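You operate a simulated robot arm through the tools that you are given. There is no shell and no other tool. Be economical: measure what you need, move in short steps, check, and stop when the job is done.

Carry out the task below with a simulated two-armed robot. There is one attempt and no reset: what you move stays moved.

TASK
Pick up the wrap card that says "26" from the top of the film bench with one hand, pass it to the other hand and put it on the shelf of the film bench.

Only the result counts: the job must be done as asked and must still hold three seconds after the hand-in. Knocking over, shifting, dropping, spilling or breaking anything else fails it.

THE ROBOT
Two 7-joint arms with two-finger parallel grippers on one trunk, on a base that drives. Base frame: it is fixed to the floor where the robot stands at the start and does not move with it; the origin is under the middle of the robot, x ahead of it, y to its left, z up; the surface under the hand at the start is at about z = 80. Lengths are in cm, angles in rad, forces in N, time in s.
The left shoulder is at the start at [2.1, 10.1, 145.6], the right one opposite. Places, roughly: shelf of the film bench [50, -40, 30]. Payload 2.4 kg a hand.
The TCP of each hand is the grasp point between the finger pads, 2.4 cm short of the fingertips. In the tool frame z runs along the fingers and y along their closing line. The gripper opens to 6.8 cm. The fingers are 1.7 cm wide and 1 cm thick; the gripper's body (4 by 7 cm) begins 4.1 cm behind the TCP.
Orientation is that of the tool frame in the base frame, as a unit quaternion [w, x, y, z]. With the fingers straight down and closing along the base's y, the tool's x points along the base's -x, its y along +y and its z along -z.

THE INTERFACE
- The arms move only by the tool move_arm. It takes "left_moves", "right_moves" or both (then of equal length, played together; a hand with none holds still); each is a list of rows, each a list of 3 entries, a list of its own where there are three numbers: the opening in per cent of the stroke, from 0 (shut) to 100 (fully open), then the shift along the tool's x, y, z in cm, then the turn, a rotation vector about the tool's x, y, z in rad. In form: [[jaw, [tx, ty, tz], [rx, ry, rz]], ...]. A call has 1 to 8 rows; each row is the pose to reach, as a shift and turn from the pose commanded when the call began, along the tool's axes at that moment. Each row takes 0.2 s and may step no farther than 5 cm and 0.15 rad from the row before; otherwise, or with a gripper value out of range, the whole call is refused. A pose out of reach is approached as far as the arm can. The call stops where the force on the tool passes 40 N (or 10 N more than at its start, if that is more) or the arm is blocked; 0.2 s more then pass. The fingers move at their own pace (about 7.2 cm/s each) and stop on an object; they squeeze with about 36 N. The grip force told is the motor's: it shows also when the fingers shut on nothing. Time passes only in rows, and 0.2 s behind the last, so rows that repeat a pose let the fingers close. It gives the time, the measured TCP pose, the force on the tool (base axes), the opening and the grip force at its end, in the units of the frame above (readings bear some noise), with the torque about the TCP (base axes, N m) and any sound that the robot's microphone picked up.
- Cameras (640 x 400 px; columns grow to the right, rows downward): "scene" is now at [6.75, -3.23, 157.98]; the picture's right is [-0.49, -0.87, 0.00], its down [-0.77, 0.43, -0.48] and it looks along [0.42, -0.23, -0.88] (base axes); focal length 285 px, centre (320, 200). "left" rides on the left gripper at [8.4, -1.1, -7.5] in its tool frame; the picture's right is [0.13, 0.99, 0.00], its down [-0.60, 0.08, -0.79] and it looks along [-0.79, 0.10, 0.61] (tool axes); focal length 251 px, centre (320, 200). "right" rides on the right gripper at [8.4, 1.1, -7.5] in its tool frame; the picture's right is [-0.13, 0.99, 0.00], its down [-0.60, -0.08, -0.79] and it looks along [-0.79, -0.10, 0.61] (tool axes); focal length 251 px, centre (320, 200).
- snapshot(camera): a new picture of that camera. No time passes.
- lift_body(by): slides the trunk up (or, below 0, down) by that many cm; the arms and the scene camera ride with it, the base frame stays. It gives what a move gives, with no picture.
- roll_base(legs): drives the robot by 1 to 6 legs, each [ahead, left, turn to the left] in cm, cm and rad, along the robot's own axes; the way and the turn of a leg run together, so that a leg with both is an arc; at most 150 cm and 3.142 rad a leg. The arms and the cameras ride along, it lands a little off, and it stops where it bumps. It gives what a move gives.
- pan_tilt(pan, tilt): turns the head with the scene camera to pan (to the left, within 1.501 rad either way) and tilt (down, from -0.506 to 1.204), counted from straight ahead of the robot. It gives what a move gives.
- probe_pixels(camera, pixels): for up to 12 pixels [column, row] of the newest picture of that camera ("zoom" is the newest enlarged one), the place [x, y, z] in the base frame of the surface seen there, good to about 0.2 cm. No time passes.
- close_up(camera, box): a new picture of the part [left, top, right, bottom] of that camera's present view, enlarged. No time passes.
- sign_off(): hands the job in; it is judged then, once.

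Keep the steps short. Do not move on a guess: measure, check each grasp and each placing, and mend mistakes. In all there are 80 turns and 62 pictures (those below and enlarged ones count). Leave the grippers open and the arms clear of the work at the hand-in unless told otherwise, and finish with a single line.

The tools are called after "Request:" as a command line: name --argument value ..., lists and objects as JSON in quotes. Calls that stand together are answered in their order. move_arm: Moves the arms, as the interface text tells. Its arguments: {"type":"object","properties":{"left_moves":{"type":"array"},"right_moves":{"type":"array"}},"required":[]} The other tools are called the same way: lift_body (by) slides the trunk up or down; roll_base (legs) drives the base; pan_tilt (pan, tilt) turns the head that bears the scene camera; snapshot (camera) takes a picture; probe_pixels (camera, pixels) gives the place of the surface under pixels of a picture; close_up (camera, box) takes an enlarged picture of a part of a camera's view; sign_off () hands the job in.

At the start:

```text
clock: 0.0
left_tcp_pos: [22.49, 2.57, 111.44]
left_tool_rot: [0.001, 0.0, 1.0, 0.0]
left_contact_force: [-0.1, -0.8, 0.1]
left_torque: [0.01, -0.02, 0.01]
left_opening: 6.81
left_finger_force: 0.1
right_tcp_pos: [25.45, -20.48, 110.75]
right_tool_rot: [0.0, 0.0, 1.0, -0.001]
right_contact_force: [0.3, 0.0, 0.6]
right_torque: [-0.01, 0.0, 0.02]
right_opening: 6.82
right_finger_force: 0.1
trunk travel left (down, up): [-66.9, 18.1]
robot x, y, heading: [-0.18, 0.02, -0.0]
head pan, tilt: [-0.508, 1.072]
```

scene: 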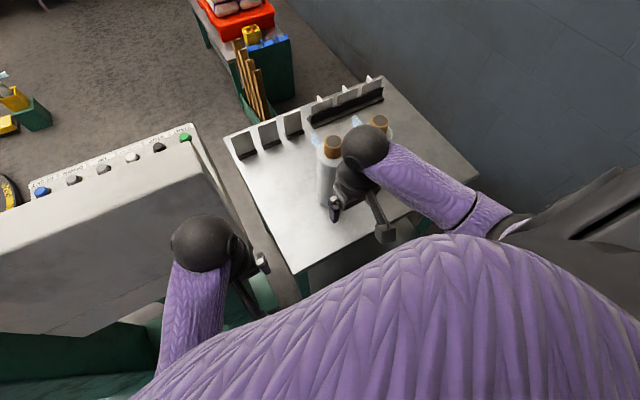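
right: 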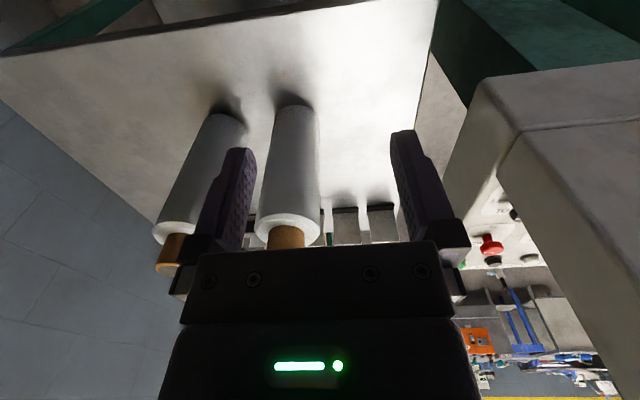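
left: 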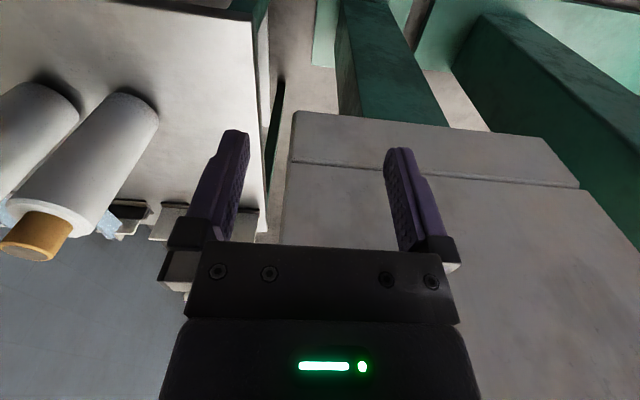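

The bench with cards shows around columns 230-390, rows 80-160 of the scene. I enlarge that part to find the card "26".

Request:
close_up --camera "scene" --box '[220, 70, 400, 180]'

Request:
probe_pixels --camera "scene" --pixels '[[245, 150], [270, 140], [294, 130], [320, 115], [345, 105], [370, 95], [230, 138], [378, 77], [290, 265], [475, 178], [260, 190], [300, 170]]'

```text
3.56 times, centred on (310, 125) of scene
```

zoom: 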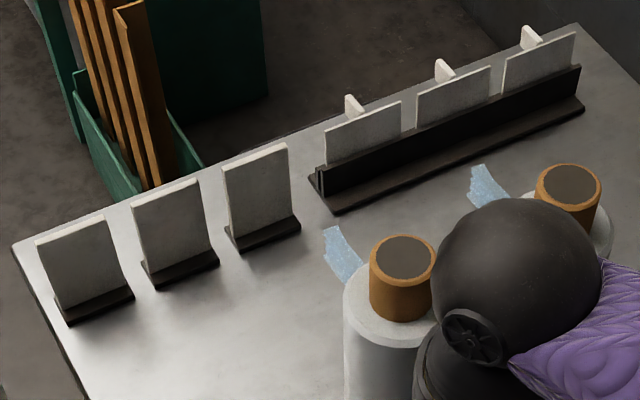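

```text
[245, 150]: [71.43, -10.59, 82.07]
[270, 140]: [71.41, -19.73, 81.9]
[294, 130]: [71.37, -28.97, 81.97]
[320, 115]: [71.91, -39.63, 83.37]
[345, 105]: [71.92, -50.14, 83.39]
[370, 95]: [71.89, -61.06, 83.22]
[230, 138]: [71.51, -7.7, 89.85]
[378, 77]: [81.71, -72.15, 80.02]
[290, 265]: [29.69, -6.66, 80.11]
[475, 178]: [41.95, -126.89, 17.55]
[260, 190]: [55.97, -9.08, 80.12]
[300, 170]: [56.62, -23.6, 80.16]
```

Six cards: three in single feet (y about -11, -20, -29), three in a rack (y -40 to -61). No print is legible yet; I enlarge more tightly.

Request:
close_up --camera "scene" --box '[226, 105, 308, 165]'

Request:
close_up --camera "scene" --box '[306, 72, 388, 132]'

```text
6.67 times, centred on (267, 135) of scene
```

zoom: 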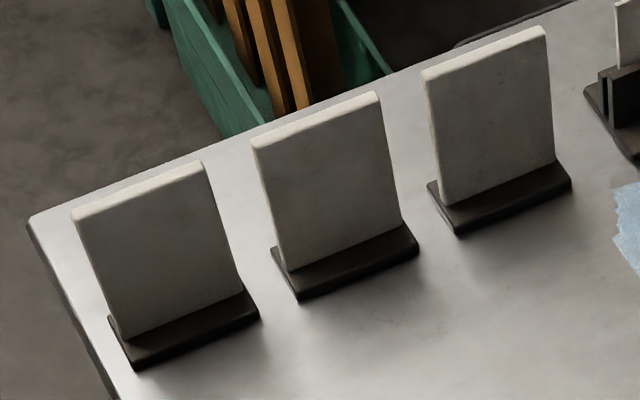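

```text
6.67 times, centred on (347, 102) of scene
```

zoom: 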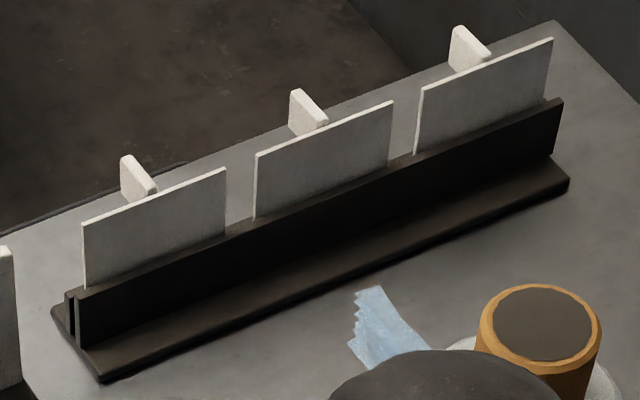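

The print must be on the far (+x) faces. I look around with the head to find a way to view these from behind.

Request:
pan_tilt --pan -0.5 --tilt 0.45

Request:
snapshot --camera "scene"

Request:
pan_tilt --pan -1.4 --tilt 0.6

Request:
snapshot --camera "scene"

```text
clock: 1.0
left_tcp_pos: [22.43, 2.58, 111.51]
left_tool_rot: [0.0, 0.0, 1.0, 0.0]
left_contact_force: [-1.5, 0.0, 0.0]
left_torque: [-0.03, 0.02, 0.02]
left_opening: 6.81
left_finger_force: 0.0
right_tcp_pos: [25.31, -20.46, 110.73]
right_tool_rot: [0.0, 0.0, 1.0, 0.0]
right_contact_force: [0.4, 0.1, 0.7]
right_torque: [0.01, -0.03, -0.01]
right_opening: 6.81
right_finger_force: 0.0
trunk travel left (down, up): [-66.9, 18.1]
robot x, y, heading: [-0.05, -0.21, 0.003]
head pan, tilt: [-0.499, 0.45]
```

```text
55 pictures are left
```

scene: 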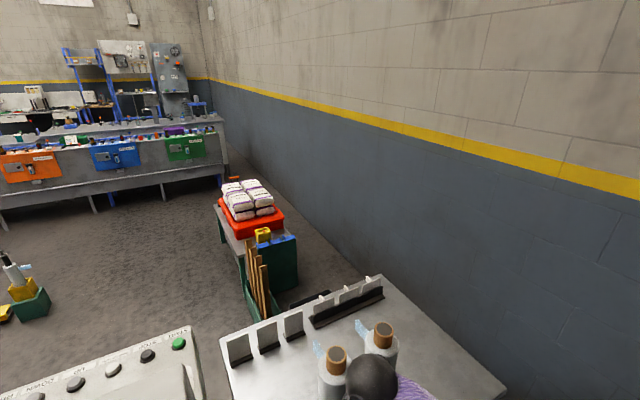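

```text
clock: 2.2
left_tcp_pos: [22.41, 2.64, 111.53]
left_tool_rot: [0.0, 0.0, 1.0, 0.0]
left_contact_force: [0.8, 0.7, 0.4]
left_torque: [-0.01, -0.04, -0.01]
left_opening: 6.79
left_finger_force: 0.1
right_tcp_pos: [25.4, -20.39, 110.69]
right_tool_rot: [-0.001, 0.0, 1.0, 0.0]
right_contact_force: [0.2, -0.6, -1.0]
right_torque: [-0.01, 0.01, -0.01]
right_opening: 6.8
right_finger_force: 0.0
trunk travel left (down, up): [-66.9, 18.1]
robot x, y, heading: [0.28, -0.21, -0.0]
head pan, tilt: [-1.4, 0.6]
```

```text
54 pictures are left
```

scene: 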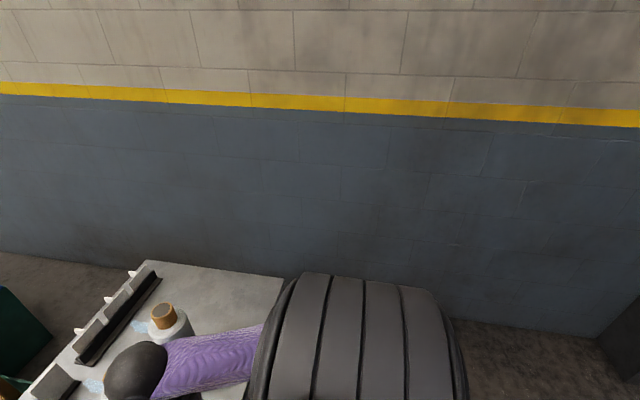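

The wall lies beyond the bench, so the rear side (x > 82) must be reached by driving. I look left to see what surrounds the machine.

Request:
pan_tilt --pan 0.2 --tilt 0.8

Request:
snapshot --camera "scene"

Request:
probe_pixels --camera "scene" --pixels '[[320, 20], [320, 80], [320, 150], [320, 220], [200, 150], [450, 150], [500, 60], [560, 60], [420, 220], [100, 100], [600, 120], [540, 20]]'

Request:
pan_tilt --pan 1.3 --tilt 0.8

Request:
snapshot --camera "scene"

Request:
probe_pixels --camera "scene" --pixels '[[320, 20], [320, 80], [320, 150], [320, 220], [200, 150], [450, 150], [500, 60], [600, 60], [420, 220], [100, 100], [50, 50], [600, 200]]'

```text
clock: 3.9
left_tcp_pos: [22.38, 2.53, 111.53]
left_tool_rot: [0.0, 0.0, 1.0, 0.0]
left_contact_force: [0.7, 0.5, 0.9]
left_torque: [-0.02, -0.05, 0.03]
left_opening: 6.79
left_finger_force: 0.1
right_tcp_pos: [25.47, -20.4, 110.75]
right_tool_rot: [0.0, 0.0, 1.0, 0.001]
right_contact_force: [0.2, 0.2, -0.6]
right_torque: [0.03, 0.01, -0.03]
right_opening: 6.82
right_finger_force: 0.1
trunk travel left (down, up): [-66.9, 18.1]
robot x, y, heading: [0.13, -0.2, 0.0]
head pan, tilt: [0.201, 0.799]
```

```text
53 pictures are left
```

scene: 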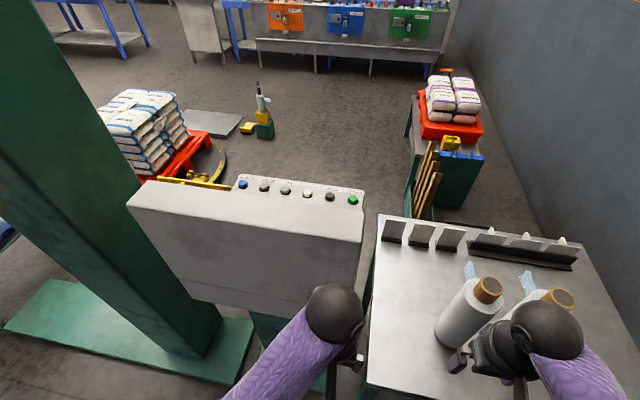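

```text
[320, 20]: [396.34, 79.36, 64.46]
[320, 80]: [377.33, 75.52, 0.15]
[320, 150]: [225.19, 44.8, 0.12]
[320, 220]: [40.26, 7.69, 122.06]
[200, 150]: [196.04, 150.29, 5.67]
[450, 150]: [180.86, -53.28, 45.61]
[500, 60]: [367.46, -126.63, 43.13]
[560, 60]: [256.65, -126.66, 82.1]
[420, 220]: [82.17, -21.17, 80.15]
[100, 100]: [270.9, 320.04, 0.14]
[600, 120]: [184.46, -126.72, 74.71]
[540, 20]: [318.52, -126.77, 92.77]
```

```text
clock: 5.2
left_tcp_pos: [22.4, 2.65, 111.47]
left_tool_rot: [0.0, 0.0, 1.0, 0.0]
left_contact_force: [0.4, -0.6, 0.0]
left_torque: [-0.01, 0.01, -0.01]
left_opening: 6.82
left_finger_force: 0.1
right_tcp_pos: [25.31, -20.42, 110.78]
right_tool_rot: [0.0, -0.001, 1.0, -0.001]
right_contact_force: [0.2, 0.7, 0.2]
right_torque: [-0.01, 0.02, -0.02]
right_opening: 6.81
right_finger_force: 0.1
trunk travel left (down, up): [-66.9, 18.1]
robot x, y, heading: [-0.15, 0.12, 0.0]
head pan, tilt: [1.3, 0.799]
```

```text
52 pictures are left
```

scene: 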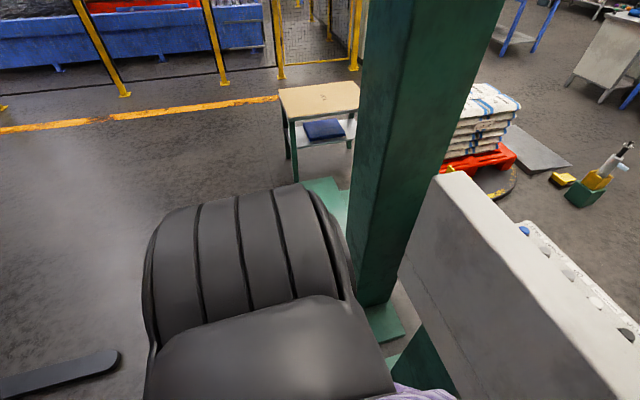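

```text
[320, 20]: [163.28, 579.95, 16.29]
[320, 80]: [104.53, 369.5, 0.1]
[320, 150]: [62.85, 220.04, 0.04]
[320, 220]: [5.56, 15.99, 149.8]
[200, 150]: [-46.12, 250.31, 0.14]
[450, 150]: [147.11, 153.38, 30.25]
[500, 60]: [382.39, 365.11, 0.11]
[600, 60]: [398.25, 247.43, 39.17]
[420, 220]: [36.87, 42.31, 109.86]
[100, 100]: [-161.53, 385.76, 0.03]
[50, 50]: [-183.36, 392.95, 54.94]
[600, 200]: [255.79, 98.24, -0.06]
```

I map the floor: table, mast base in this picture; then the bins behind the bench.

Request:
probe_pixels --camera "scene" --pixels '[[280, 90], [358, 82], [358, 108], [285, 120], [295, 180], [310, 182], [345, 200], [455, 170], [515, 165], [385, 335], [450, 176], [560, 175]]'

Request:
pan_tilt --pan -0.25 --tilt 0.75

Request:
close_up --camera "scene" --box '[160, 0, 480, 200]'

```text
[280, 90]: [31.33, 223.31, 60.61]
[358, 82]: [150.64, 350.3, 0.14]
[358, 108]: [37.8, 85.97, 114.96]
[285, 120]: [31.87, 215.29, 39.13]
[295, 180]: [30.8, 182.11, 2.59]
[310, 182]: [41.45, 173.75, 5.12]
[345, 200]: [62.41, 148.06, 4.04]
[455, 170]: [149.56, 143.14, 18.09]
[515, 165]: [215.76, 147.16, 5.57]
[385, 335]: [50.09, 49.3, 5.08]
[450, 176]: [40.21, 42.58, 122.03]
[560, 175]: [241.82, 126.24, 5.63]
```

```text
clock: 6.8
left_tcp_pos: [22.5, 2.6, 111.52]
left_tool_rot: [0.001, 0.0, 1.0, 0.001]
left_contact_force: [0.6, -0.5, -0.1]
left_torque: [0.02, -0.01, -0.04]
left_opening: 6.8
left_finger_force: 0.0
right_tcp_pos: [25.4, -20.47, 110.63]
right_tool_rot: [0.0, 0.0, 1.0, -0.001]
right_contact_force: [0.1, 0.4, 0.6]
right_torque: [0.01, 0.05, 0.02]
right_opening: 6.8
right_finger_force: 0.1
trunk travel left (down, up): [-66.9, 18.1]
robot x, y, heading: [-0.13, 0.23, 0.004]
head pan, tilt: [-0.25, 0.75]
```

```text
2.00 times, centred on (320, 100) of scene
```

zoom: 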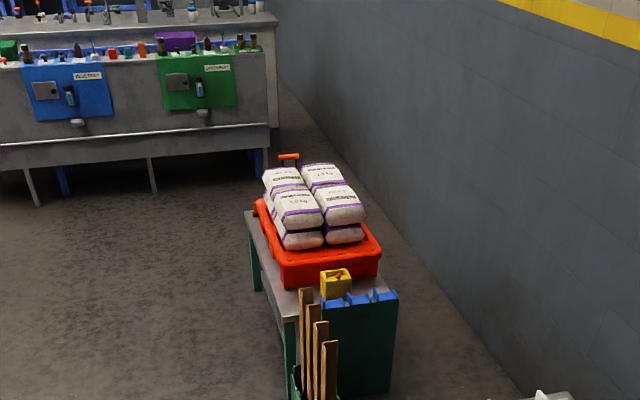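

Behind the bench stand a plank bin and a green bin. I measure their floor extents and the free strips, with a lower tilt.

Request:
probe_pixels --camera "zoom" --pixels '[[292, 375], [330, 390], [325, 345], [392, 300], [390, 390], [245, 215], [255, 290], [290, 310], [378, 262], [440, 380], [500, 390], [150, 380]]'

Request:
pan_tilt --pan -0.4 --tilt 0.95

Request:
snapshot --camera "scene"

Request:
probe_pixels --camera "scene" --pixels '[[219, 90], [232, 108], [254, 102], [281, 80], [279, 95], [303, 60], [330, 60], [180, 100], [200, 140], [350, 70], [380, 70], [290, 100]]'

```text
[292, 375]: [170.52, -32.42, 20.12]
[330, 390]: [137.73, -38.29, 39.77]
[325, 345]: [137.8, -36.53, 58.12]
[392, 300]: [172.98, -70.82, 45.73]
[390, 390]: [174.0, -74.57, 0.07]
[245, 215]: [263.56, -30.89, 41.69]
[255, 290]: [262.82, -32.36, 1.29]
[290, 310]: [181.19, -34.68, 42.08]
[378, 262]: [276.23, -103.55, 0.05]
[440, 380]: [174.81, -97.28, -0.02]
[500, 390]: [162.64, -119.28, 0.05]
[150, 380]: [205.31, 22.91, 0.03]
```

```text
clock: 7.6
left_tcp_pos: [22.48, 2.67, 111.47]
left_tool_rot: [0.0, 0.0, 1.0, 0.0]
left_contact_force: [-0.7, 0.3, 0.6]
left_torque: [0.01, -0.02, 0.0]
left_opening: 6.82
left_finger_force: 0.0
right_tcp_pos: [25.47, -20.38, 110.71]
right_tool_rot: [0.0, 0.0, 1.0, 0.0]
right_contact_force: [0.2, 0.0, 0.1]
right_torque: [-0.02, -0.01, 0.01]
right_opening: 6.77
right_finger_force: 0.0
trunk travel left (down, up): [-66.9, 18.1]
robot x, y, heading: [-0.07, -0.26, -0.003]
head pan, tilt: [-0.4, 0.949]
```

```text
50 pictures are left
```

scene: 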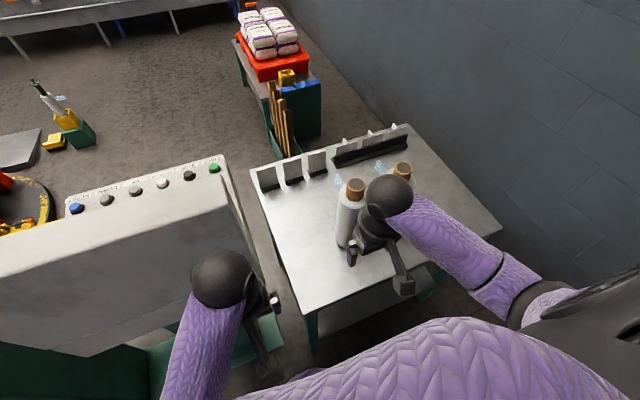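

```text
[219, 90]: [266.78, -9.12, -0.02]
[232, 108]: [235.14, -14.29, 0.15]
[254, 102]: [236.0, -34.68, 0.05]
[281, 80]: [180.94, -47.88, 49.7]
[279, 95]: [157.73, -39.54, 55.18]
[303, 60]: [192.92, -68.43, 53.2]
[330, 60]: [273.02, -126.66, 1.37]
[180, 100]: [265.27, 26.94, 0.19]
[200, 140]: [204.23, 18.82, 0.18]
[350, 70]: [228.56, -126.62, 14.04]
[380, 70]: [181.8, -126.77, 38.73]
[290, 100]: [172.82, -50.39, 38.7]
```

The area behind the bench (x 82 to about 130) looks free. I measure bench corners, plank bin foot, and my own base size.

Request:
probe_pixels --camera "scene" --pixels '[[267, 125], [272, 145], [262, 100], [285, 157], [500, 228], [408, 125], [252, 172], [315, 350], [318, 318], [225, 158], [240, 200], [280, 345]]'

Request:
pan_tilt --pan 1.5 --tilt 1.2

Request:
snapshot --camera "scene"

Request:
probe_pixels --camera "scene" --pixels '[[30, 200], [30, 300], [100, 200], [60, 250], [110, 100], [320, 40], [500, 60], [450, 100], [20, 380], [560, 100], [100, 320], [200, 60]]'

```text
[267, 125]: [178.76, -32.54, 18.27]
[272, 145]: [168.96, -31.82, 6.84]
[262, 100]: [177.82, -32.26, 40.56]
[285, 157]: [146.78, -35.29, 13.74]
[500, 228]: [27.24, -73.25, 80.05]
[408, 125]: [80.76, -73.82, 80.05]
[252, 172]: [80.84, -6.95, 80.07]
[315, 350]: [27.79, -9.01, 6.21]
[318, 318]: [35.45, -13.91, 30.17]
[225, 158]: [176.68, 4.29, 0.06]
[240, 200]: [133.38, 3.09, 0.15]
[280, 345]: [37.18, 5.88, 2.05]
```

```text
clock: 9.4
left_tcp_pos: [22.44, 2.53, 111.43]
left_tool_rot: [0.0, -0.001, 1.0, 0.0]
left_contact_force: [-0.3, -0.4, -0.2]
left_torque: [0.0, 0.01, 0.0]
left_opening: 6.81
left_finger_force: 0.1
right_tcp_pos: [25.44, -20.46, 110.72]
right_tool_rot: [0.001, 0.0, 1.0, 0.0]
right_contact_force: [-1.1, 0.4, 0.9]
right_torque: [0.03, -0.01, 0.0]
right_opening: 6.79
right_finger_force: 0.1
trunk travel left (down, up): [-66.9, 18.1]
robot x, y, heading: [-0.33, 0.26, 0.004]
head pan, tilt: [1.499, 1.201]
```

```text
49 pictures are left
```

scene: 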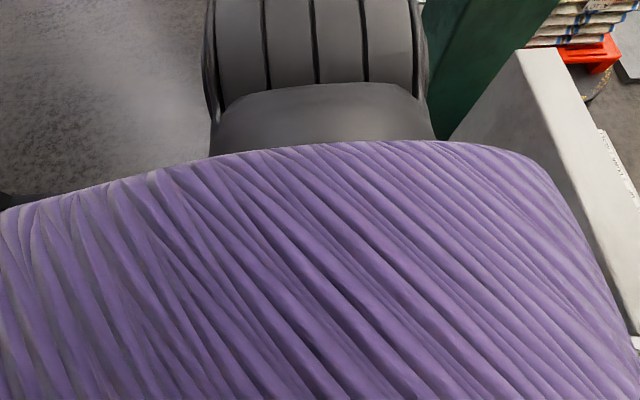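

```text
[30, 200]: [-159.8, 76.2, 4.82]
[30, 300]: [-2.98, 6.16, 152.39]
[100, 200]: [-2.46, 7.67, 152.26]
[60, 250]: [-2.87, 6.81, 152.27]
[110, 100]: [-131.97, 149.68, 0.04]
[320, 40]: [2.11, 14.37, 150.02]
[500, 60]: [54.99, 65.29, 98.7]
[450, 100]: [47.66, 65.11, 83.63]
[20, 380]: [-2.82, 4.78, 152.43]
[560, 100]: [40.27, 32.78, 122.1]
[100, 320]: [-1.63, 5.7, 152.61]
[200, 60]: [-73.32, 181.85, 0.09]
```

My base is hidden by the body; the wall gap (53 cm) is too tight to trust. I examine the left way around the wrapper: turntable and pallet.

Request:
pan_tilt --pan 0.55 --tilt 0.5

Request:
snapshot --camera "scene"

```text
clock: 10.7
left_tcp_pos: [22.45, 2.6, 111.49]
left_tool_rot: [0.0, 0.0, 1.0, 0.001]
left_contact_force: [0.3, 0.5, 0.4]
left_torque: [-0.02, 0.0, 0.0]
left_opening: 6.81
left_finger_force: 0.1
right_tcp_pos: [25.37, -20.45, 110.68]
right_tool_rot: [0.0, 0.0, 1.0, 0.0]
right_contact_force: [-0.5, -0.3, 1.4]
right_torque: [0.0, 0.03, -0.03]
right_opening: 6.79
right_finger_force: 0.0
trunk travel left (down, up): [-66.9, 18.1]
robot x, y, heading: [0.1, 0.07, 0.003]
head pan, tilt: [0.55, 0.499]
```

```text
48 pictures are left
```

scene: 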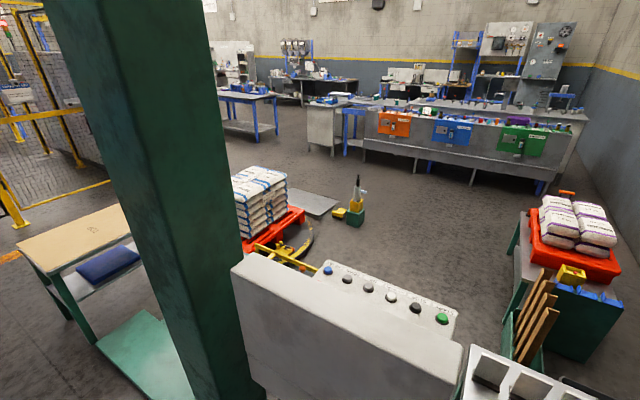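

Request:
probe_pixels --camera "scene" --pixels '[[17, 243], [120, 203], [97, 340], [68, 315], [245, 237], [305, 213], [318, 215], [338, 200], [310, 255], [355, 222], [235, 200], [285, 265]]'

Request:
close_up --camera "scene" --box '[220, 150, 380, 280]'

```text
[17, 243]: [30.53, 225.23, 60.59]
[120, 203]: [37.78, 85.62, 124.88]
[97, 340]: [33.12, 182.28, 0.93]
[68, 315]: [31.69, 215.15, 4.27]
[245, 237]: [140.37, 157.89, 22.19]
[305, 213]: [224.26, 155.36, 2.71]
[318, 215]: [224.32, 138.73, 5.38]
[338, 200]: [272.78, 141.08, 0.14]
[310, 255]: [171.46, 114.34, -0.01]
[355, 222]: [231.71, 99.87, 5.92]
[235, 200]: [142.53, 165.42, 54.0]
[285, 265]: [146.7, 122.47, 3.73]
```

```text
3.08 times, centred on (300, 215) of scene
```

zoom: 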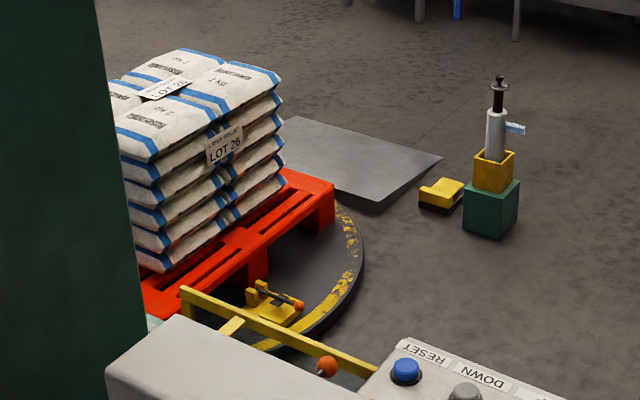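

Request:
probe_pixels --camera "zoom" --pixels '[[287, 120], [442, 156], [372, 208], [458, 190], [515, 215], [415, 8], [515, 35], [200, 20], [360, 270], [300, 350], [125, 70], [480, 230]]'

Request:
probe_pixels --camera "scene" --pixels '[[258, 138], [275, 135], [230, 118], [308, 150], [330, 155], [365, 160], [545, 190], [475, 180], [15, 225], [50, 155], [80, 165], [515, 215]]'

```text
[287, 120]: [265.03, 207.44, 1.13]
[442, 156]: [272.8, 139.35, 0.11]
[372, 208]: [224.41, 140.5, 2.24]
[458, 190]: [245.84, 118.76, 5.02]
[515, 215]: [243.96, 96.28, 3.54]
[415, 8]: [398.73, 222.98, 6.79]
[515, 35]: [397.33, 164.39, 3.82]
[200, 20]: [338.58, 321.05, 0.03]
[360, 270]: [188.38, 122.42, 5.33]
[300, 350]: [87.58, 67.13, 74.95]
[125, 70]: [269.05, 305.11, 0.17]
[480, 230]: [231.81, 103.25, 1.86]
```

```text
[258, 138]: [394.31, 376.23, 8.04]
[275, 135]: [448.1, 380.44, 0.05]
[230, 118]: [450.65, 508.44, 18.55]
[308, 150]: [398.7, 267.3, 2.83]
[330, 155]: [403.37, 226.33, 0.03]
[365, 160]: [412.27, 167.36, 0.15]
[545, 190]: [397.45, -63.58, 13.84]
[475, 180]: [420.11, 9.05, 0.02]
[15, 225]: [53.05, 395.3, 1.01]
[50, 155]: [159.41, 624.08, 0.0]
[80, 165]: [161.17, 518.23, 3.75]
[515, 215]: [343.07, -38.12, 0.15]
```

Plan: back up to x = -35, drive left to y = 290 past the table, forward to x = 328, then right and back to the rear side of the bench. First the first legs.

Request:
roll_base --legs '[[-35, 0, 0], [0, 145, 0], [0, 145, 0]]'

Request:
pan_tilt --pan 0.0 --tilt 0.6

Request:
snapshot --camera "scene"

```text
clock: 26.6
left_tcp_pos: [-13.3, 293.54, 111.54]
left_tool_rot: [0.0, -0.003, 1.0, 0.0]
left_contact_force: [-0.3, 0.0, -0.3]
left_torque: [0.01, 0.02, -0.01]
left_opening: 6.8
left_finger_force: 0.1
right_tcp_pos: [-10.24, 270.56, 110.54]
right_tool_rot: [0.0, -0.003, 1.0, 0.0]
right_contact_force: [-0.4, 0.1, -0.2]
right_torque: [-0.03, 0.01, -0.04]
right_opening: 6.81
right_finger_force: 0.2
trunk travel left (down, up): [-66.9, 18.1]
robot x, y, heading: [-35.74, 291.0, 0.009]
head pan, tilt: [0.55, 0.499]
```

```text
clock: 27.6
left_tcp_pos: [-13.37, 293.5, 111.48]
left_tool_rot: [0.0, -0.002, 1.0, 0.001]
left_contact_force: [0.0, -0.2, -0.6]
left_torque: [-0.02, -0.04, -0.01]
left_opening: 6.83
left_finger_force: 0.1
right_tcp_pos: [-10.28, 270.61, 110.66]
right_tool_rot: [0.0, -0.003, 1.0, -0.001]
right_contact_force: [0.3, -1.1, 1.1]
right_torque: [0.02, 0.01, 0.01]
right_opening: 6.84
right_finger_force: 0.1
trunk travel left (down, up): [-66.9, 18.1]
robot x, y, heading: [-35.74, 290.78, 0.005]
head pan, tilt: [0.0, 0.6]
```

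```text
46 pictures are left
```

scene: 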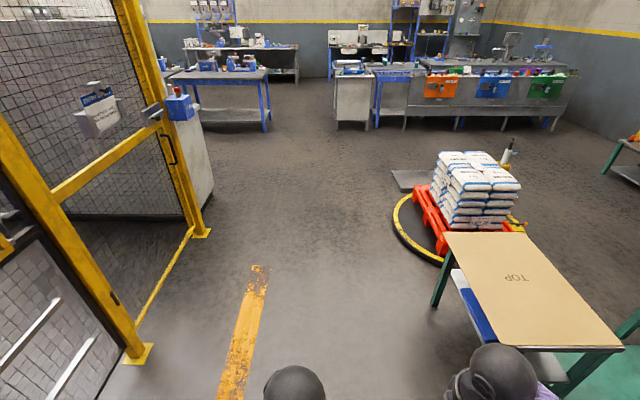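

Ahead is open between fence and table. I check the margins.

Request:
probe_pixels --camera "scene" --pixels '[[505, 345], [445, 238], [135, 350], [203, 233], [395, 215], [430, 255], [392, 180], [352, 122], [268, 130], [410, 128], [320, 200], [320, 300]]'

```text
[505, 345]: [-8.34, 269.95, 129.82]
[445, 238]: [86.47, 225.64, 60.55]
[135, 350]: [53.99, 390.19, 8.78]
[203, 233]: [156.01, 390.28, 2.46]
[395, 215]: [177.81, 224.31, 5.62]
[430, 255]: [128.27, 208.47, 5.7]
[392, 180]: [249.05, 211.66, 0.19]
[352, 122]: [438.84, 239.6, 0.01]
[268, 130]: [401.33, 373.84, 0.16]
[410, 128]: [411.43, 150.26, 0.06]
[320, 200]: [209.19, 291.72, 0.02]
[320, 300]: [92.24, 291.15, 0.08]
```

Clear (y 226 to 390 free). Drive ahead to x about 325, then right.

Request:
roll_base --legs '[[120, 0, -0.005], [120, 0, 0], [120, 0, 0], [0, -120, 0]]'

Request:
pan_tilt --pan -1.5 --tilt 0.6

Request:
snapshot --camera "scene"

```text
clock: 50.9
left_tcp_pos: [347.73, 173.41, 111.56]
left_tool_rot: [0.0, 0.018, 1.0, 0.0]
left_contact_force: [-0.4, -0.5, -0.3]
left_torque: [0.0, -0.01, -0.02]
left_opening: 6.81
left_finger_force: 0.0
right_tcp_pos: [349.99, 150.16, 110.73]
right_tool_rot: [0.0, 0.017, 1.0, 0.0]
right_contact_force: [-0.8, -0.5, 0.2]
right_torque: [0.0, 0.0, -0.02]
right_opening: 6.8
right_finger_force: 0.2
trunk travel left (down, up): [-66.9, 18.1]
robot x, y, heading: [325.14, 171.81, -0.034]
head pan, tilt: [0.0, 0.6]
```

```text
clock: 52.5
left_tcp_pos: [347.78, 173.45, 111.56]
left_tool_rot: [0.0, 0.017, 1.0, 0.0]
left_contact_force: [0.0, 0.7, -1.0]
left_torque: [0.01, -0.03, -0.01]
left_opening: 6.81
left_finger_force: 0.1
right_tcp_pos: [349.99, 150.26, 110.67]
right_tool_rot: [0.0, 0.018, 1.0, 0.001]
right_contact_force: [0.1, 0.8, -0.1]
right_torque: [0.01, -0.01, 0.07]
right_opening: 6.81
right_finger_force: 0.1
trunk travel left (down, up): [-66.9, 18.1]
robot x, y, heading: [325.28, 171.12, -0.039]
head pan, tilt: [-1.499, 0.6]
```

```text
45 pictures are left
```

scene: 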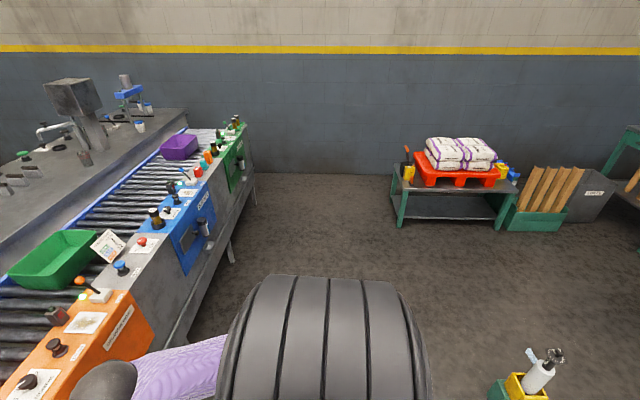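

The way is clear to the wall side. Move to about (310, 40), turn to face the bench, and drive towards it.

Request:
roll_base --legs '[[-10, -131, 0], [0, 0, -3.1], [120, 0, 0]]'

Request:
pan_tilt --pan 0.2 --tilt 0.5

Request:
snapshot --camera "scene"

```text
clock: 72.1
left_tcp_pos: [169.39, 24.64, 111.48]
left_tool_rot: [-0.001, 0.999, 0.04, 0.0]
left_contact_force: [0.1, 0.0, 1.0]
left_torque: [0.0, 0.0, 0.05]
left_opening: 6.79
left_finger_force: 0.0
right_tcp_pos: [164.58, 47.32, 110.63]
right_tool_rot: [0.0, 0.999, 0.04, 0.0]
right_contact_force: [0.4, -0.2, 0.5]
right_torque: [-0.04, 0.01, -0.01]
right_opening: 6.8
right_finger_force: 0.1
trunk travel left (down, up): [-66.9, 18.1]
robot x, y, heading: [191.66, 29.02, -3.063]
head pan, tilt: [-1.499, 0.6]
```

```text
clock: 73.8
left_tcp_pos: [169.28, 24.9, 111.44]
left_tool_rot: [0.0, 0.999, 0.039, 0.0]
left_contact_force: [1.6, 0.4, -0.1]
left_torque: [0.05, 0.02, -0.02]
left_opening: 6.78
left_finger_force: 0.0
right_tcp_pos: [164.57, 47.47, 110.66]
right_tool_rot: [0.0, 0.999, 0.041, 0.0]
right_contact_force: [-0.3, -0.2, 0.4]
right_torque: [-0.01, 0.01, -0.02]
right_opening: 6.78
right_finger_force: 0.1
trunk travel left (down, up): [-66.9, 18.1]
robot x, y, heading: [191.96, 29.01, -3.058]
head pan, tilt: [0.201, 0.499]
```

```text
44 pictures are left
```

scene: 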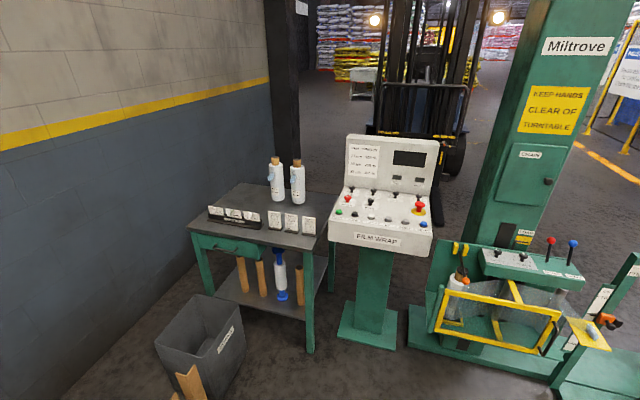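

I now see the cards' faces at (210-315, 205-235) and the shelf with tubes. I enlarge both.

Request:
close_up --camera "scene" --box '[200, 195, 328, 245]'

Request:
close_up --camera "scene" --box '[140, 180, 400, 370]'

```text
5.00 times, centred on (264, 220) of scene
```

zoom: 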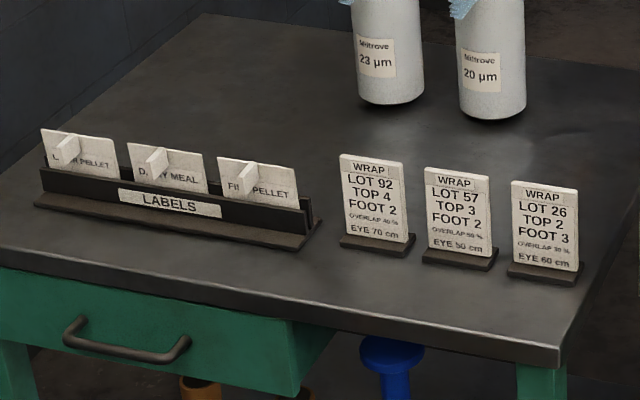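

```text
2.11 times, centred on (270, 275) of scene
```

zoom: 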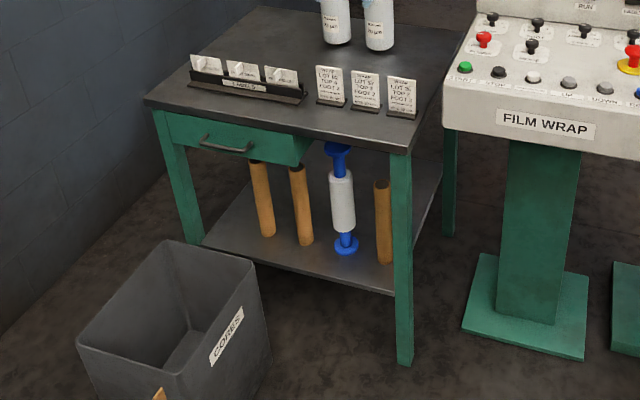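

LOT 26 is the rightmost card (y about -10.6). I measure shelf items and the card.

Request:
probe_pixels --camera "zoom" --pixels '[[267, 235], [305, 240], [345, 250], [384, 260], [206, 242], [394, 290], [330, 270], [360, 225], [280, 220], [405, 230], [438, 170], [415, 215]]'

Request:
close_up --camera "scene" --box '[265, 200, 335, 245]'

Request:
probe_pixels --camera "zoom" --pixels '[[350, 165], [455, 175], [400, 170], [350, 300], [450, 310], [335, 325], [455, 340], [400, 240], [250, 150], [320, 160], [250, 290], [310, 320]]'

```text
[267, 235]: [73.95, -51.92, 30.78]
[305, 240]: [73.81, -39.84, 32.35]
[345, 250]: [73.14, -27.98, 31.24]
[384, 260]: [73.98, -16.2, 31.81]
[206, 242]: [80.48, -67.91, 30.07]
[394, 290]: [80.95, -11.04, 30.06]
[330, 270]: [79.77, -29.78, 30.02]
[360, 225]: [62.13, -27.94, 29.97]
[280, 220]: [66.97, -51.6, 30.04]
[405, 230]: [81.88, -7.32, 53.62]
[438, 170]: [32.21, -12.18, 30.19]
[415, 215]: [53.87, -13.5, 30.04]
```

```text
8.89 times, centred on (300, 222) of scene
```

zoom: 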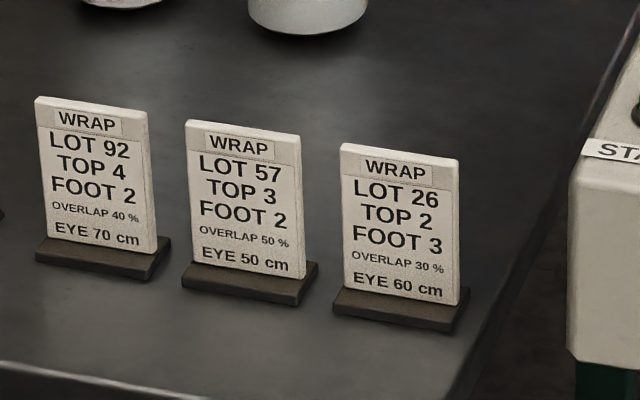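

```text
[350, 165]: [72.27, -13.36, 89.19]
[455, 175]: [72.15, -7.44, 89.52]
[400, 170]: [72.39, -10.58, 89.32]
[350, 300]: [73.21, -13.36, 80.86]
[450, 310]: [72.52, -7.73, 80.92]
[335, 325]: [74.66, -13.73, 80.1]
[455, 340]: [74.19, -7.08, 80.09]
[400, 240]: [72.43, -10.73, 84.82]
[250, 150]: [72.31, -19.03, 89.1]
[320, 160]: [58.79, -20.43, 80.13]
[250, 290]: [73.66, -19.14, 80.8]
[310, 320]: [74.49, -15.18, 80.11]
```

Card 26: centre (72, -10.5), z 81 to 90, 6.2 wide in y, thin in x. I measure the grey bin and the tall items for standing room, plus gaps between shelf items.

Request:
probe_pixels --camera "scene" --pixels '[[155, 345], [197, 298], [243, 312], [243, 345], [185, 390], [240, 262], [274, 252], [237, 258], [298, 268], [309, 352], [370, 345], [342, 330]]'

Request:
close_up --camera "scene" --box '[200, 230, 330, 330]'

Request:
probe_pixels --camera "zoom" --pixels '[[165, 280], [225, 290], [255, 300], [320, 300], [345, 308], [425, 340], [475, 300], [525, 300], [497, 195], [180, 150], [90, 100], [400, 220]]'

```text
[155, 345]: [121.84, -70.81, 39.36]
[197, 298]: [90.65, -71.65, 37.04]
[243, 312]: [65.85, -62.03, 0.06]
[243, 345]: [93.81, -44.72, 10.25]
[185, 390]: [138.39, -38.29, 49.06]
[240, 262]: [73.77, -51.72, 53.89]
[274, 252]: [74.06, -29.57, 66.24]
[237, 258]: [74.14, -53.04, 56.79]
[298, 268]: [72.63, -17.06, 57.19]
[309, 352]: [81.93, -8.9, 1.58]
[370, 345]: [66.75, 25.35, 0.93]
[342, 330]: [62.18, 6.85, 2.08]
```

```text
4.00 times, centred on (265, 280) of scene
```

zoom: 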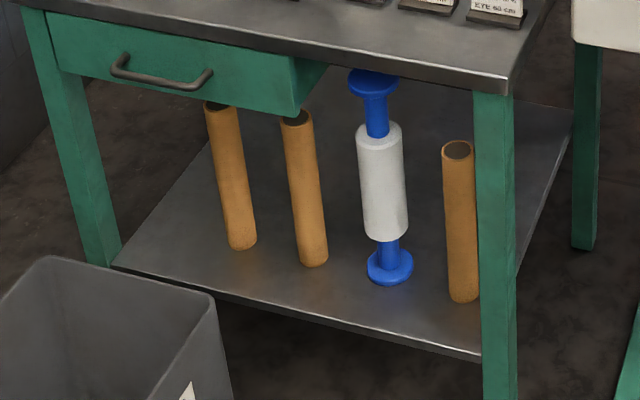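

```text
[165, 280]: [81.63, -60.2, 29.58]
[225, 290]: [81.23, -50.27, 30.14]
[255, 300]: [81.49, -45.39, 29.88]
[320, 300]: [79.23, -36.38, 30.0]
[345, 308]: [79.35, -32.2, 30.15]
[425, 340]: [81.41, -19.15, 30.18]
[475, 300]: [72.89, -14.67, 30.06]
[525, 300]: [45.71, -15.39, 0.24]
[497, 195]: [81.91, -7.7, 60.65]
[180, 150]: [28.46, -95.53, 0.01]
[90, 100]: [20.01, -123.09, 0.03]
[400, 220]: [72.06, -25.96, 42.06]
```

The grey bin occupies x 90-138, y -72 to -42, so I'll stand near (112, -10) facing -x. Before driving I measure the console's extents to clear the right arm.

Request:
probe_pixels --camera "scene" --pixels '[[331, 218], [331, 238], [430, 228], [430, 255], [380, 245], [347, 140], [436, 142], [395, 348], [338, 190], [345, 335], [414, 250], [440, 262]]'

```text
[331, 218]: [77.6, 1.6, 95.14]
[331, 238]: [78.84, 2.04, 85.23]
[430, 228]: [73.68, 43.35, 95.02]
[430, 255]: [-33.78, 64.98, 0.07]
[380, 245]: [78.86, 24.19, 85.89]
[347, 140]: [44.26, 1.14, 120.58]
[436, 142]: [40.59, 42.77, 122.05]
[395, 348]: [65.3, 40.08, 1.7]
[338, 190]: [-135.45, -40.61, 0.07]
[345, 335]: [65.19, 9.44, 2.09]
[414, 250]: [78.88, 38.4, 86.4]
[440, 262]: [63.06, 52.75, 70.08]
```

Console front is at x = 79, y > 1.5, top front z 96. Drive to an intermediate stop (118, -8) with heading π, lower the trunk partly later.

Request:
roll_base --legs '[[0, 0, -0.08], [74, 37, 0]]'

Request:
pan_tilt --pan 0.3 --tilt 1.0

Request:
snapshot --camera "scene"

```text
clock: 78.7
left_tcp_pos: [95.84, -11.35, 111.45]
left_tool_rot: [0.0, 1.0, -0.001, 0.0]
left_contact_force: [0.3, -0.3, -0.5]
left_torque: [-0.01, 0.01, 0.02]
left_opening: 6.77
left_finger_force: 0.0
right_tcp_pos: [92.93, 11.72, 110.62]
right_tool_rot: [-0.001, 1.0, 0.0, 0.0]
right_contact_force: [0.1, 0.1, 0.1]
right_torque: [0.04, 0.03, 0.01]
right_opening: 6.79
right_finger_force: 0.1
trunk travel left (down, up): [-66.9, 18.1]
robot x, y, heading: [118.42, -9.19, 3.14]
head pan, tilt: [0.201, 0.499]
```

```text
clock: 79.6
left_tcp_pos: [95.99, -11.37, 111.47]
left_tool_rot: [0.001, 1.0, -0.001, 0.0]
left_contact_force: [0.1, 0.3, -0.1]
left_torque: [-0.01, 0.04, 0.02]
left_opening: 6.81
left_finger_force: 0.0
right_tcp_pos: [92.95, 11.65, 110.7]
right_tool_rot: [-0.001, 1.0, 0.0, 0.0]
right_contact_force: [-0.8, 0.3, 0.7]
right_torque: [-0.01, -0.01, -0.04]
right_opening: 6.82
right_finger_force: 0.0
trunk travel left (down, up): [-66.9, 18.1]
robot x, y, heading: [118.54, -8.6, 3.136]
head pan, tilt: [0.3, 1.0]
```

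```text
39 pictures are left
```

scene: 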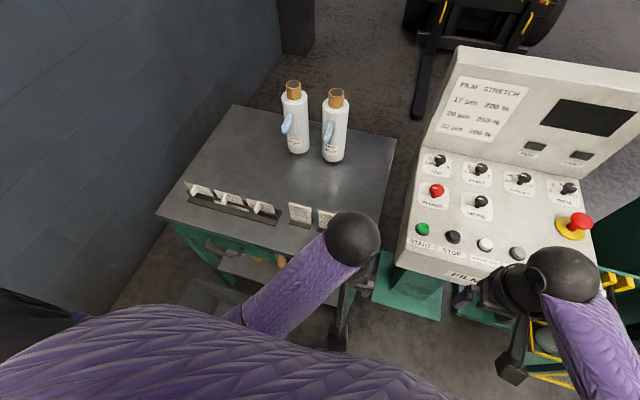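

I'm at (118.5, -9). Hands are at x 93-96, clear of the bench edge (82). Lower the trunk 30 to bring shoulders to z about 115.

Request:
lift_body --by -30

Request:
move_arm --right_moves '[[100, [0, 0, -5], [0, 0, 0]], [100, [0, 0, -10], [0, 0, 0]], [100, [0, 0, -15], [0, 0, 0]], [100, [0, 0, -18], [0, 0, 0]]]' --left_moves '[[100, [0, 0, -5], [0, 0, 0]], [100, [0, 0, -10], [0, 0, 0]], [100, [0, 0, -15], [0, 0, 0]], [100, [0, 0, -18], [0, 0, 0]]]'

```text
clock: 82.6
left_tcp_pos: [95.88, -11.82, 81.26]
left_tool_rot: [0.008, 1.0, -0.001, 0.0]
left_contact_force: [0.6, -0.5, 0.0]
left_torque: [-0.01, 0.05, 0.01]
left_opening: 6.8
left_finger_force: 0.0
right_tcp_pos: [92.95, 11.64, 80.6]
right_tool_rot: [0.001, 1.0, 0.0, -0.001]
right_contact_force: [-0.9, -0.6, 0.6]
right_torque: [-0.01, 0.02, 0.01]
right_opening: 6.81
right_finger_force: 0.1
trunk travel left (down, up): [-36.9, 48.1]
robot x, y, heading: [117.9, -9.17, 3.139]
head pan, tilt: [0.3, 1.0]
```

```text
clock: 83.0
left_tcp_pos: [96.02, -20.41, 81.71]
left_tool_rot: [0.155, 0.988, -0.027, -0.006]
left_contact_force: [-0.5, 0.0, 0.7]
left_torque: [-0.01, 0.01, -0.02]
left_opening: 6.8
left_finger_force: 0.1
left hand out of reach, approached as far as the arm can: row 1
right_tcp_pos: [92.79, 11.79, 84.28]
right_tool_rot: [0.0, 1.0, 0.0, 0.0]
right_contact_force: [-0.7, 0.6, -0.6]
right_torque: [0.0, -0.03, -0.02]
right_opening: 6.81
right_finger_force: 0.1
trunk travel left (down, up): [-36.9, 48.1]
robot x, y, heading: [118.11, -8.77, 3.142]
head pan, tilt: [0.3, 1.0]
stopped in row 1 (left hand): the arm was blocked; the commanded pose is now the measured one
```

The left arm was cramped near the body centre and swung outward a little. I move the right alone upward first, and the left outward to the robot's left, undoing its roll gradually.

Request:
move_arm --right_moves '[[100, [0, 0, -5], [0, 0, 0]], [100, [0, 0, -10], [0, 0, 0]], [100, [0, 0, -15], [0, 0, 0]]]'

Request:
move_arm --left_moves '[[100, [0, 3, 0], [-0.1, 0, 0]], [100, [0, 6, 0], [-0.2, 0, 0]], [100, [0, 8, 0], [-0.3, 0, 0]]]'

Request:
snapshot --camera "scene"

```text
clock: 83.8
left_tcp_pos: [96.03, -20.48, 81.69]
left_tool_rot: [0.154, 0.988, -0.027, -0.006]
left_contact_force: [-0.6, -0.4, 1.1]
left_torque: [-0.01, 0.01, 0.0]
left_opening: 6.82
left_finger_force: 0.1
right_tcp_pos: [92.56, 11.59, 99.8]
right_tool_rot: [0.0, 1.0, -0.001, 0.0]
right_contact_force: [-0.1, -0.3, 0.3]
right_torque: [-0.04, 0.01, 0.01]
right_opening: 6.8
right_finger_force: 0.0
trunk travel left (down, up): [-36.9, 48.1]
robot x, y, heading: [118.49, -8.56, 3.142]
head pan, tilt: [0.3, 1.0]
```

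```text
clock: 84.2
left_tcp_pos: [95.7, -22.32, 82.31]
left_tool_rot: [0.186, 0.982, -0.021, -0.013]
left_contact_force: [-12.0, -7.2, -9.5]
left_torque: [0.26, 0.16, -0.41]
left_opening: 6.84
left_finger_force: 0.0
right_tcp_pos: [92.42, 11.63, 99.86]
right_tool_rot: [-0.001, 1.0, 0.0, 0.0]
right_contact_force: [0.6, -0.1, -0.2]
right_torque: [0.03, -0.02, 0.0]
right_opening: 6.81
right_finger_force: 0.1
trunk travel left (down, up): [-36.9, 48.1]
robot x, y, heading: [118.19, -8.8, 3.14]
head pan, tilt: [0.3, 1.0]
stopped in row 1 (left hand): the force on the tool passed its limit at 65 N (the readings are from after the stop); the commanded pose is now the measured one
```

```text
38 pictures are left
```

scene: 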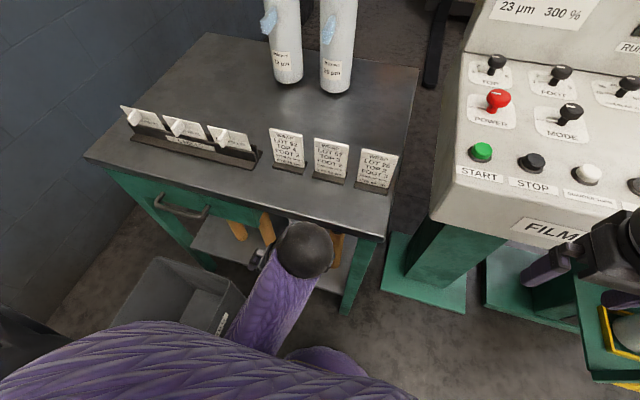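

The left tool touched something (65 N). I look through the left hand camera and probe the elbow/hand in the scene.

Request:
snapshot --camera "left"

Request:
probe_pixels --camera "scene" --pixels '[[305, 250], [260, 310], [282, 235], [330, 260], [255, 260], [306, 228], [270, 360], [360, 230], [330, 360], [200, 340]]'

```text
37 pictures are left
```

left: 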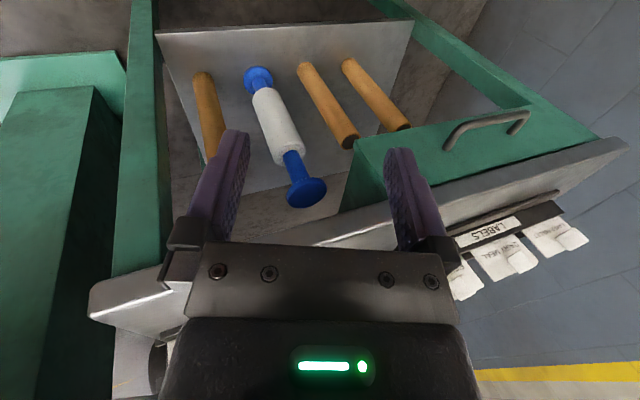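

```text
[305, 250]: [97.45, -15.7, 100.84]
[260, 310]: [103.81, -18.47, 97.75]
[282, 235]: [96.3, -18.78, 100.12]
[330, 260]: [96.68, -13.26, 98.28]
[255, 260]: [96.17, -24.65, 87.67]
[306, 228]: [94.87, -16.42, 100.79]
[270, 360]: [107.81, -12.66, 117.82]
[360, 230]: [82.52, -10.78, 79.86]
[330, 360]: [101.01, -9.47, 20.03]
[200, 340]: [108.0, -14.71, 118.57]
```

Fingers touch nothing: the folded left arm hindered itself (camera bracket/upper arm). I lift the trunk 18 to get clearance over the bench, then extend the left hand forward.

Request:
lift_body --by 18

Request:
move_arm --left_moves '[[100, [-2, 0, 0], [0, 0, 0]], [100, [-4, 0, 0], [0, 0, 0]], [100, [-6, 0, 0], [0, 0, 0]]]'

```text
clock: 86.2
left_tcp_pos: [95.69, -24.79, 100.15]
left_tool_rot: [0.226, 0.974, -0.027, -0.012]
left_contact_force: [1.0, -0.3, 0.6]
left_torque: [0.01, 0.0, -0.01]
left_opening: 6.78
left_finger_force: 0.1
right_tcp_pos: [92.45, 11.76, 117.76]
right_tool_rot: [-0.001, 1.0, -0.001, 0.0]
right_contact_force: [0.1, -0.2, 0.3]
right_torque: [0.0, 0.01, -0.01]
right_opening: 6.81
right_finger_force: 0.1
trunk travel left (down, up): [-54.9, 30.1]
robot x, y, heading: [118.44, -8.51, 3.139]
head pan, tilt: [0.3, 1.0]
```

```text
clock: 87.2
left_tcp_pos: [90.0, -25.64, 100.11]
left_tool_rot: [0.236, 0.972, -0.021, -0.007]
left_contact_force: [-0.8, 0.3, 0.1]
left_torque: [0.01, -0.01, -0.01]
left_opening: 6.82
left_finger_force: 0.1
right_tcp_pos: [92.48, 11.75, 117.76]
right_tool_rot: [0.0, 1.0, -0.001, 0.0]
right_contact_force: [0.5, 0.8, 0.7]
right_torque: [0.0, 0.02, -0.02]
right_opening: 6.8
right_finger_force: 0.0
trunk travel left (down, up): [-54.9, 30.1]
robot x, y, heading: [118.12, -8.77, 3.142]
head pan, tilt: [0.3, 1.0]
stopped in row 3 (left hand): the arm was blocked; the commanded pose is now the measured one
```

The fingers lean outward by 0.48 rad (I turned it the wrong way before). I rotate it back with +x turn while moving slightly forward.

Request:
move_arm --left_moves '[[100, [-1, 0, 0], [0.12, 0, 0]], [100, [-2, 0, 0], [0.24, 0, 0]], [100, [-3, 0, 0], [0.36, 0, 0]], [100, [-4, 0, 0], [0.47, 0, 0]]]'

```text
clock: 88.2
left_tcp_pos: [86.05, -25.01, 100.15]
left_tool_rot: [-0.001, 1.0, -0.022, -0.002]
left_contact_force: [0.9, -0.3, 0.3]
left_torque: [0.04, 0.02, -0.02]
left_opening: 6.78
left_finger_force: 0.1
right_tcp_pos: [92.4, 11.6, 117.75]
right_tool_rot: [-0.001, 1.0, -0.001, 0.001]
right_contact_force: [0.5, -0.3, 0.5]
right_torque: [0.01, 0.01, -0.01]
right_opening: 6.82
right_finger_force: 0.1
trunk travel left (down, up): [-54.9, 30.1]
robot x, y, heading: [118.22, -8.78, 3.138]
head pan, tilt: [0.3, 1.0]
```

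Left is now upright at (86, -25, 100). Drive 4 ahead; then move the left aside and up, and the right towards the card with a yaw of -π/2.

Request:
roll_base --legs '[[4, 0, 0]]'

Request:
move_arm --left_moves '[[100, [0, 3, -2], [0, 0, 0]], [100, [0, 5, -5], [0, 0, 0]], [100, [0, 6, -8], [0, 0, 0]], [100, [0, 6, -10], [0, 0, 0]]]'

Request:
move_arm --right_moves '[[100, [-2, 3, 0], [0, 0, -0.14]], [100, [-4, 6, 0], [0, 0, -0.28]], [100, [-6, 9, 0], [0, 0, -0.42]], [100, [-8, 12, 0], [0, 0, -0.56]], [100, [-10, 15, 0], [0, 0, -0.7]], [100, [-12, 18, 1], [0, 0, -0.84]], [100, [-14, 20, 2], [0, 0, -0.98]], [100, [-16, 22, 3], [0, 0, -1.12]]]'

```text
clock: 89.1
left_tcp_pos: [81.85, -25.15, 99.96]
left_tool_rot: [0.001, 1.0, -0.023, 0.0]
left_contact_force: [-0.1, 1.1, -0.6]
left_torque: [0.0, -0.03, -0.03]
left_opening: 6.81
left_finger_force: 0.1
right_tcp_pos: [88.42, 11.88, 117.74]
right_tool_rot: [-0.001, 1.0, -0.002, 0.001]
right_contact_force: [0.5, 0.6, -0.3]
right_torque: [0.0, -0.03, 0.02]
right_opening: 6.81
right_finger_force: 0.1
trunk travel left (down, up): [-54.9, 30.1]
robot x, y, heading: [113.95, -9.01, 3.143]
head pan, tilt: [0.3, 1.0]
```

```text
clock: 90.1
left_tcp_pos: [80.79, -32.09, 109.17]
left_tool_rot: [0.001, 1.0, -0.023, -0.002]
left_contact_force: [-0.9, 0.3, 0.2]
left_torque: [0.02, 0.0, 0.0]
left_opening: 6.8
left_finger_force: 0.0
left hand out of reach, approached as far as the arm can: row 3, 4
right_tcp_pos: [88.41, 11.54, 117.76]
right_tool_rot: [-0.001, 1.0, -0.002, 0.001]
right_contact_force: [0.4, -0.4, 0.0]
right_torque: [0.07, -0.02, 0.0]
right_opening: 6.79
right_finger_force: 0.0
trunk travel left (down, up): [-54.9, 30.1]
robot x, y, heading: [114.22, -8.76, 3.136]
head pan, tilt: [0.3, 1.0]
```

```text
clock: 91.9
left_tcp_pos: [80.61, -32.21, 109.22]
left_tool_rot: [0.002, 1.0, -0.023, -0.002]
left_contact_force: [-0.2, 0.8, 0.3]
left_torque: [0.0, 0.05, -0.02]
left_opening: 6.79
left_finger_force: 0.0
right_tcp_pos: [72.5, -10.48, 114.69]
right_tool_rot: [-0.002, 0.847, 0.531, 0.0]
right_contact_force: [-1.0, -0.5, -0.5]
right_torque: [0.02, 0.0, 0.02]
right_opening: 6.8
right_finger_force: 0.1
trunk travel left (down, up): [-54.9, 30.1]
robot x, y, heading: [114.14, -8.86, 3.138]
head pan, tilt: [0.3, 1.0]
```

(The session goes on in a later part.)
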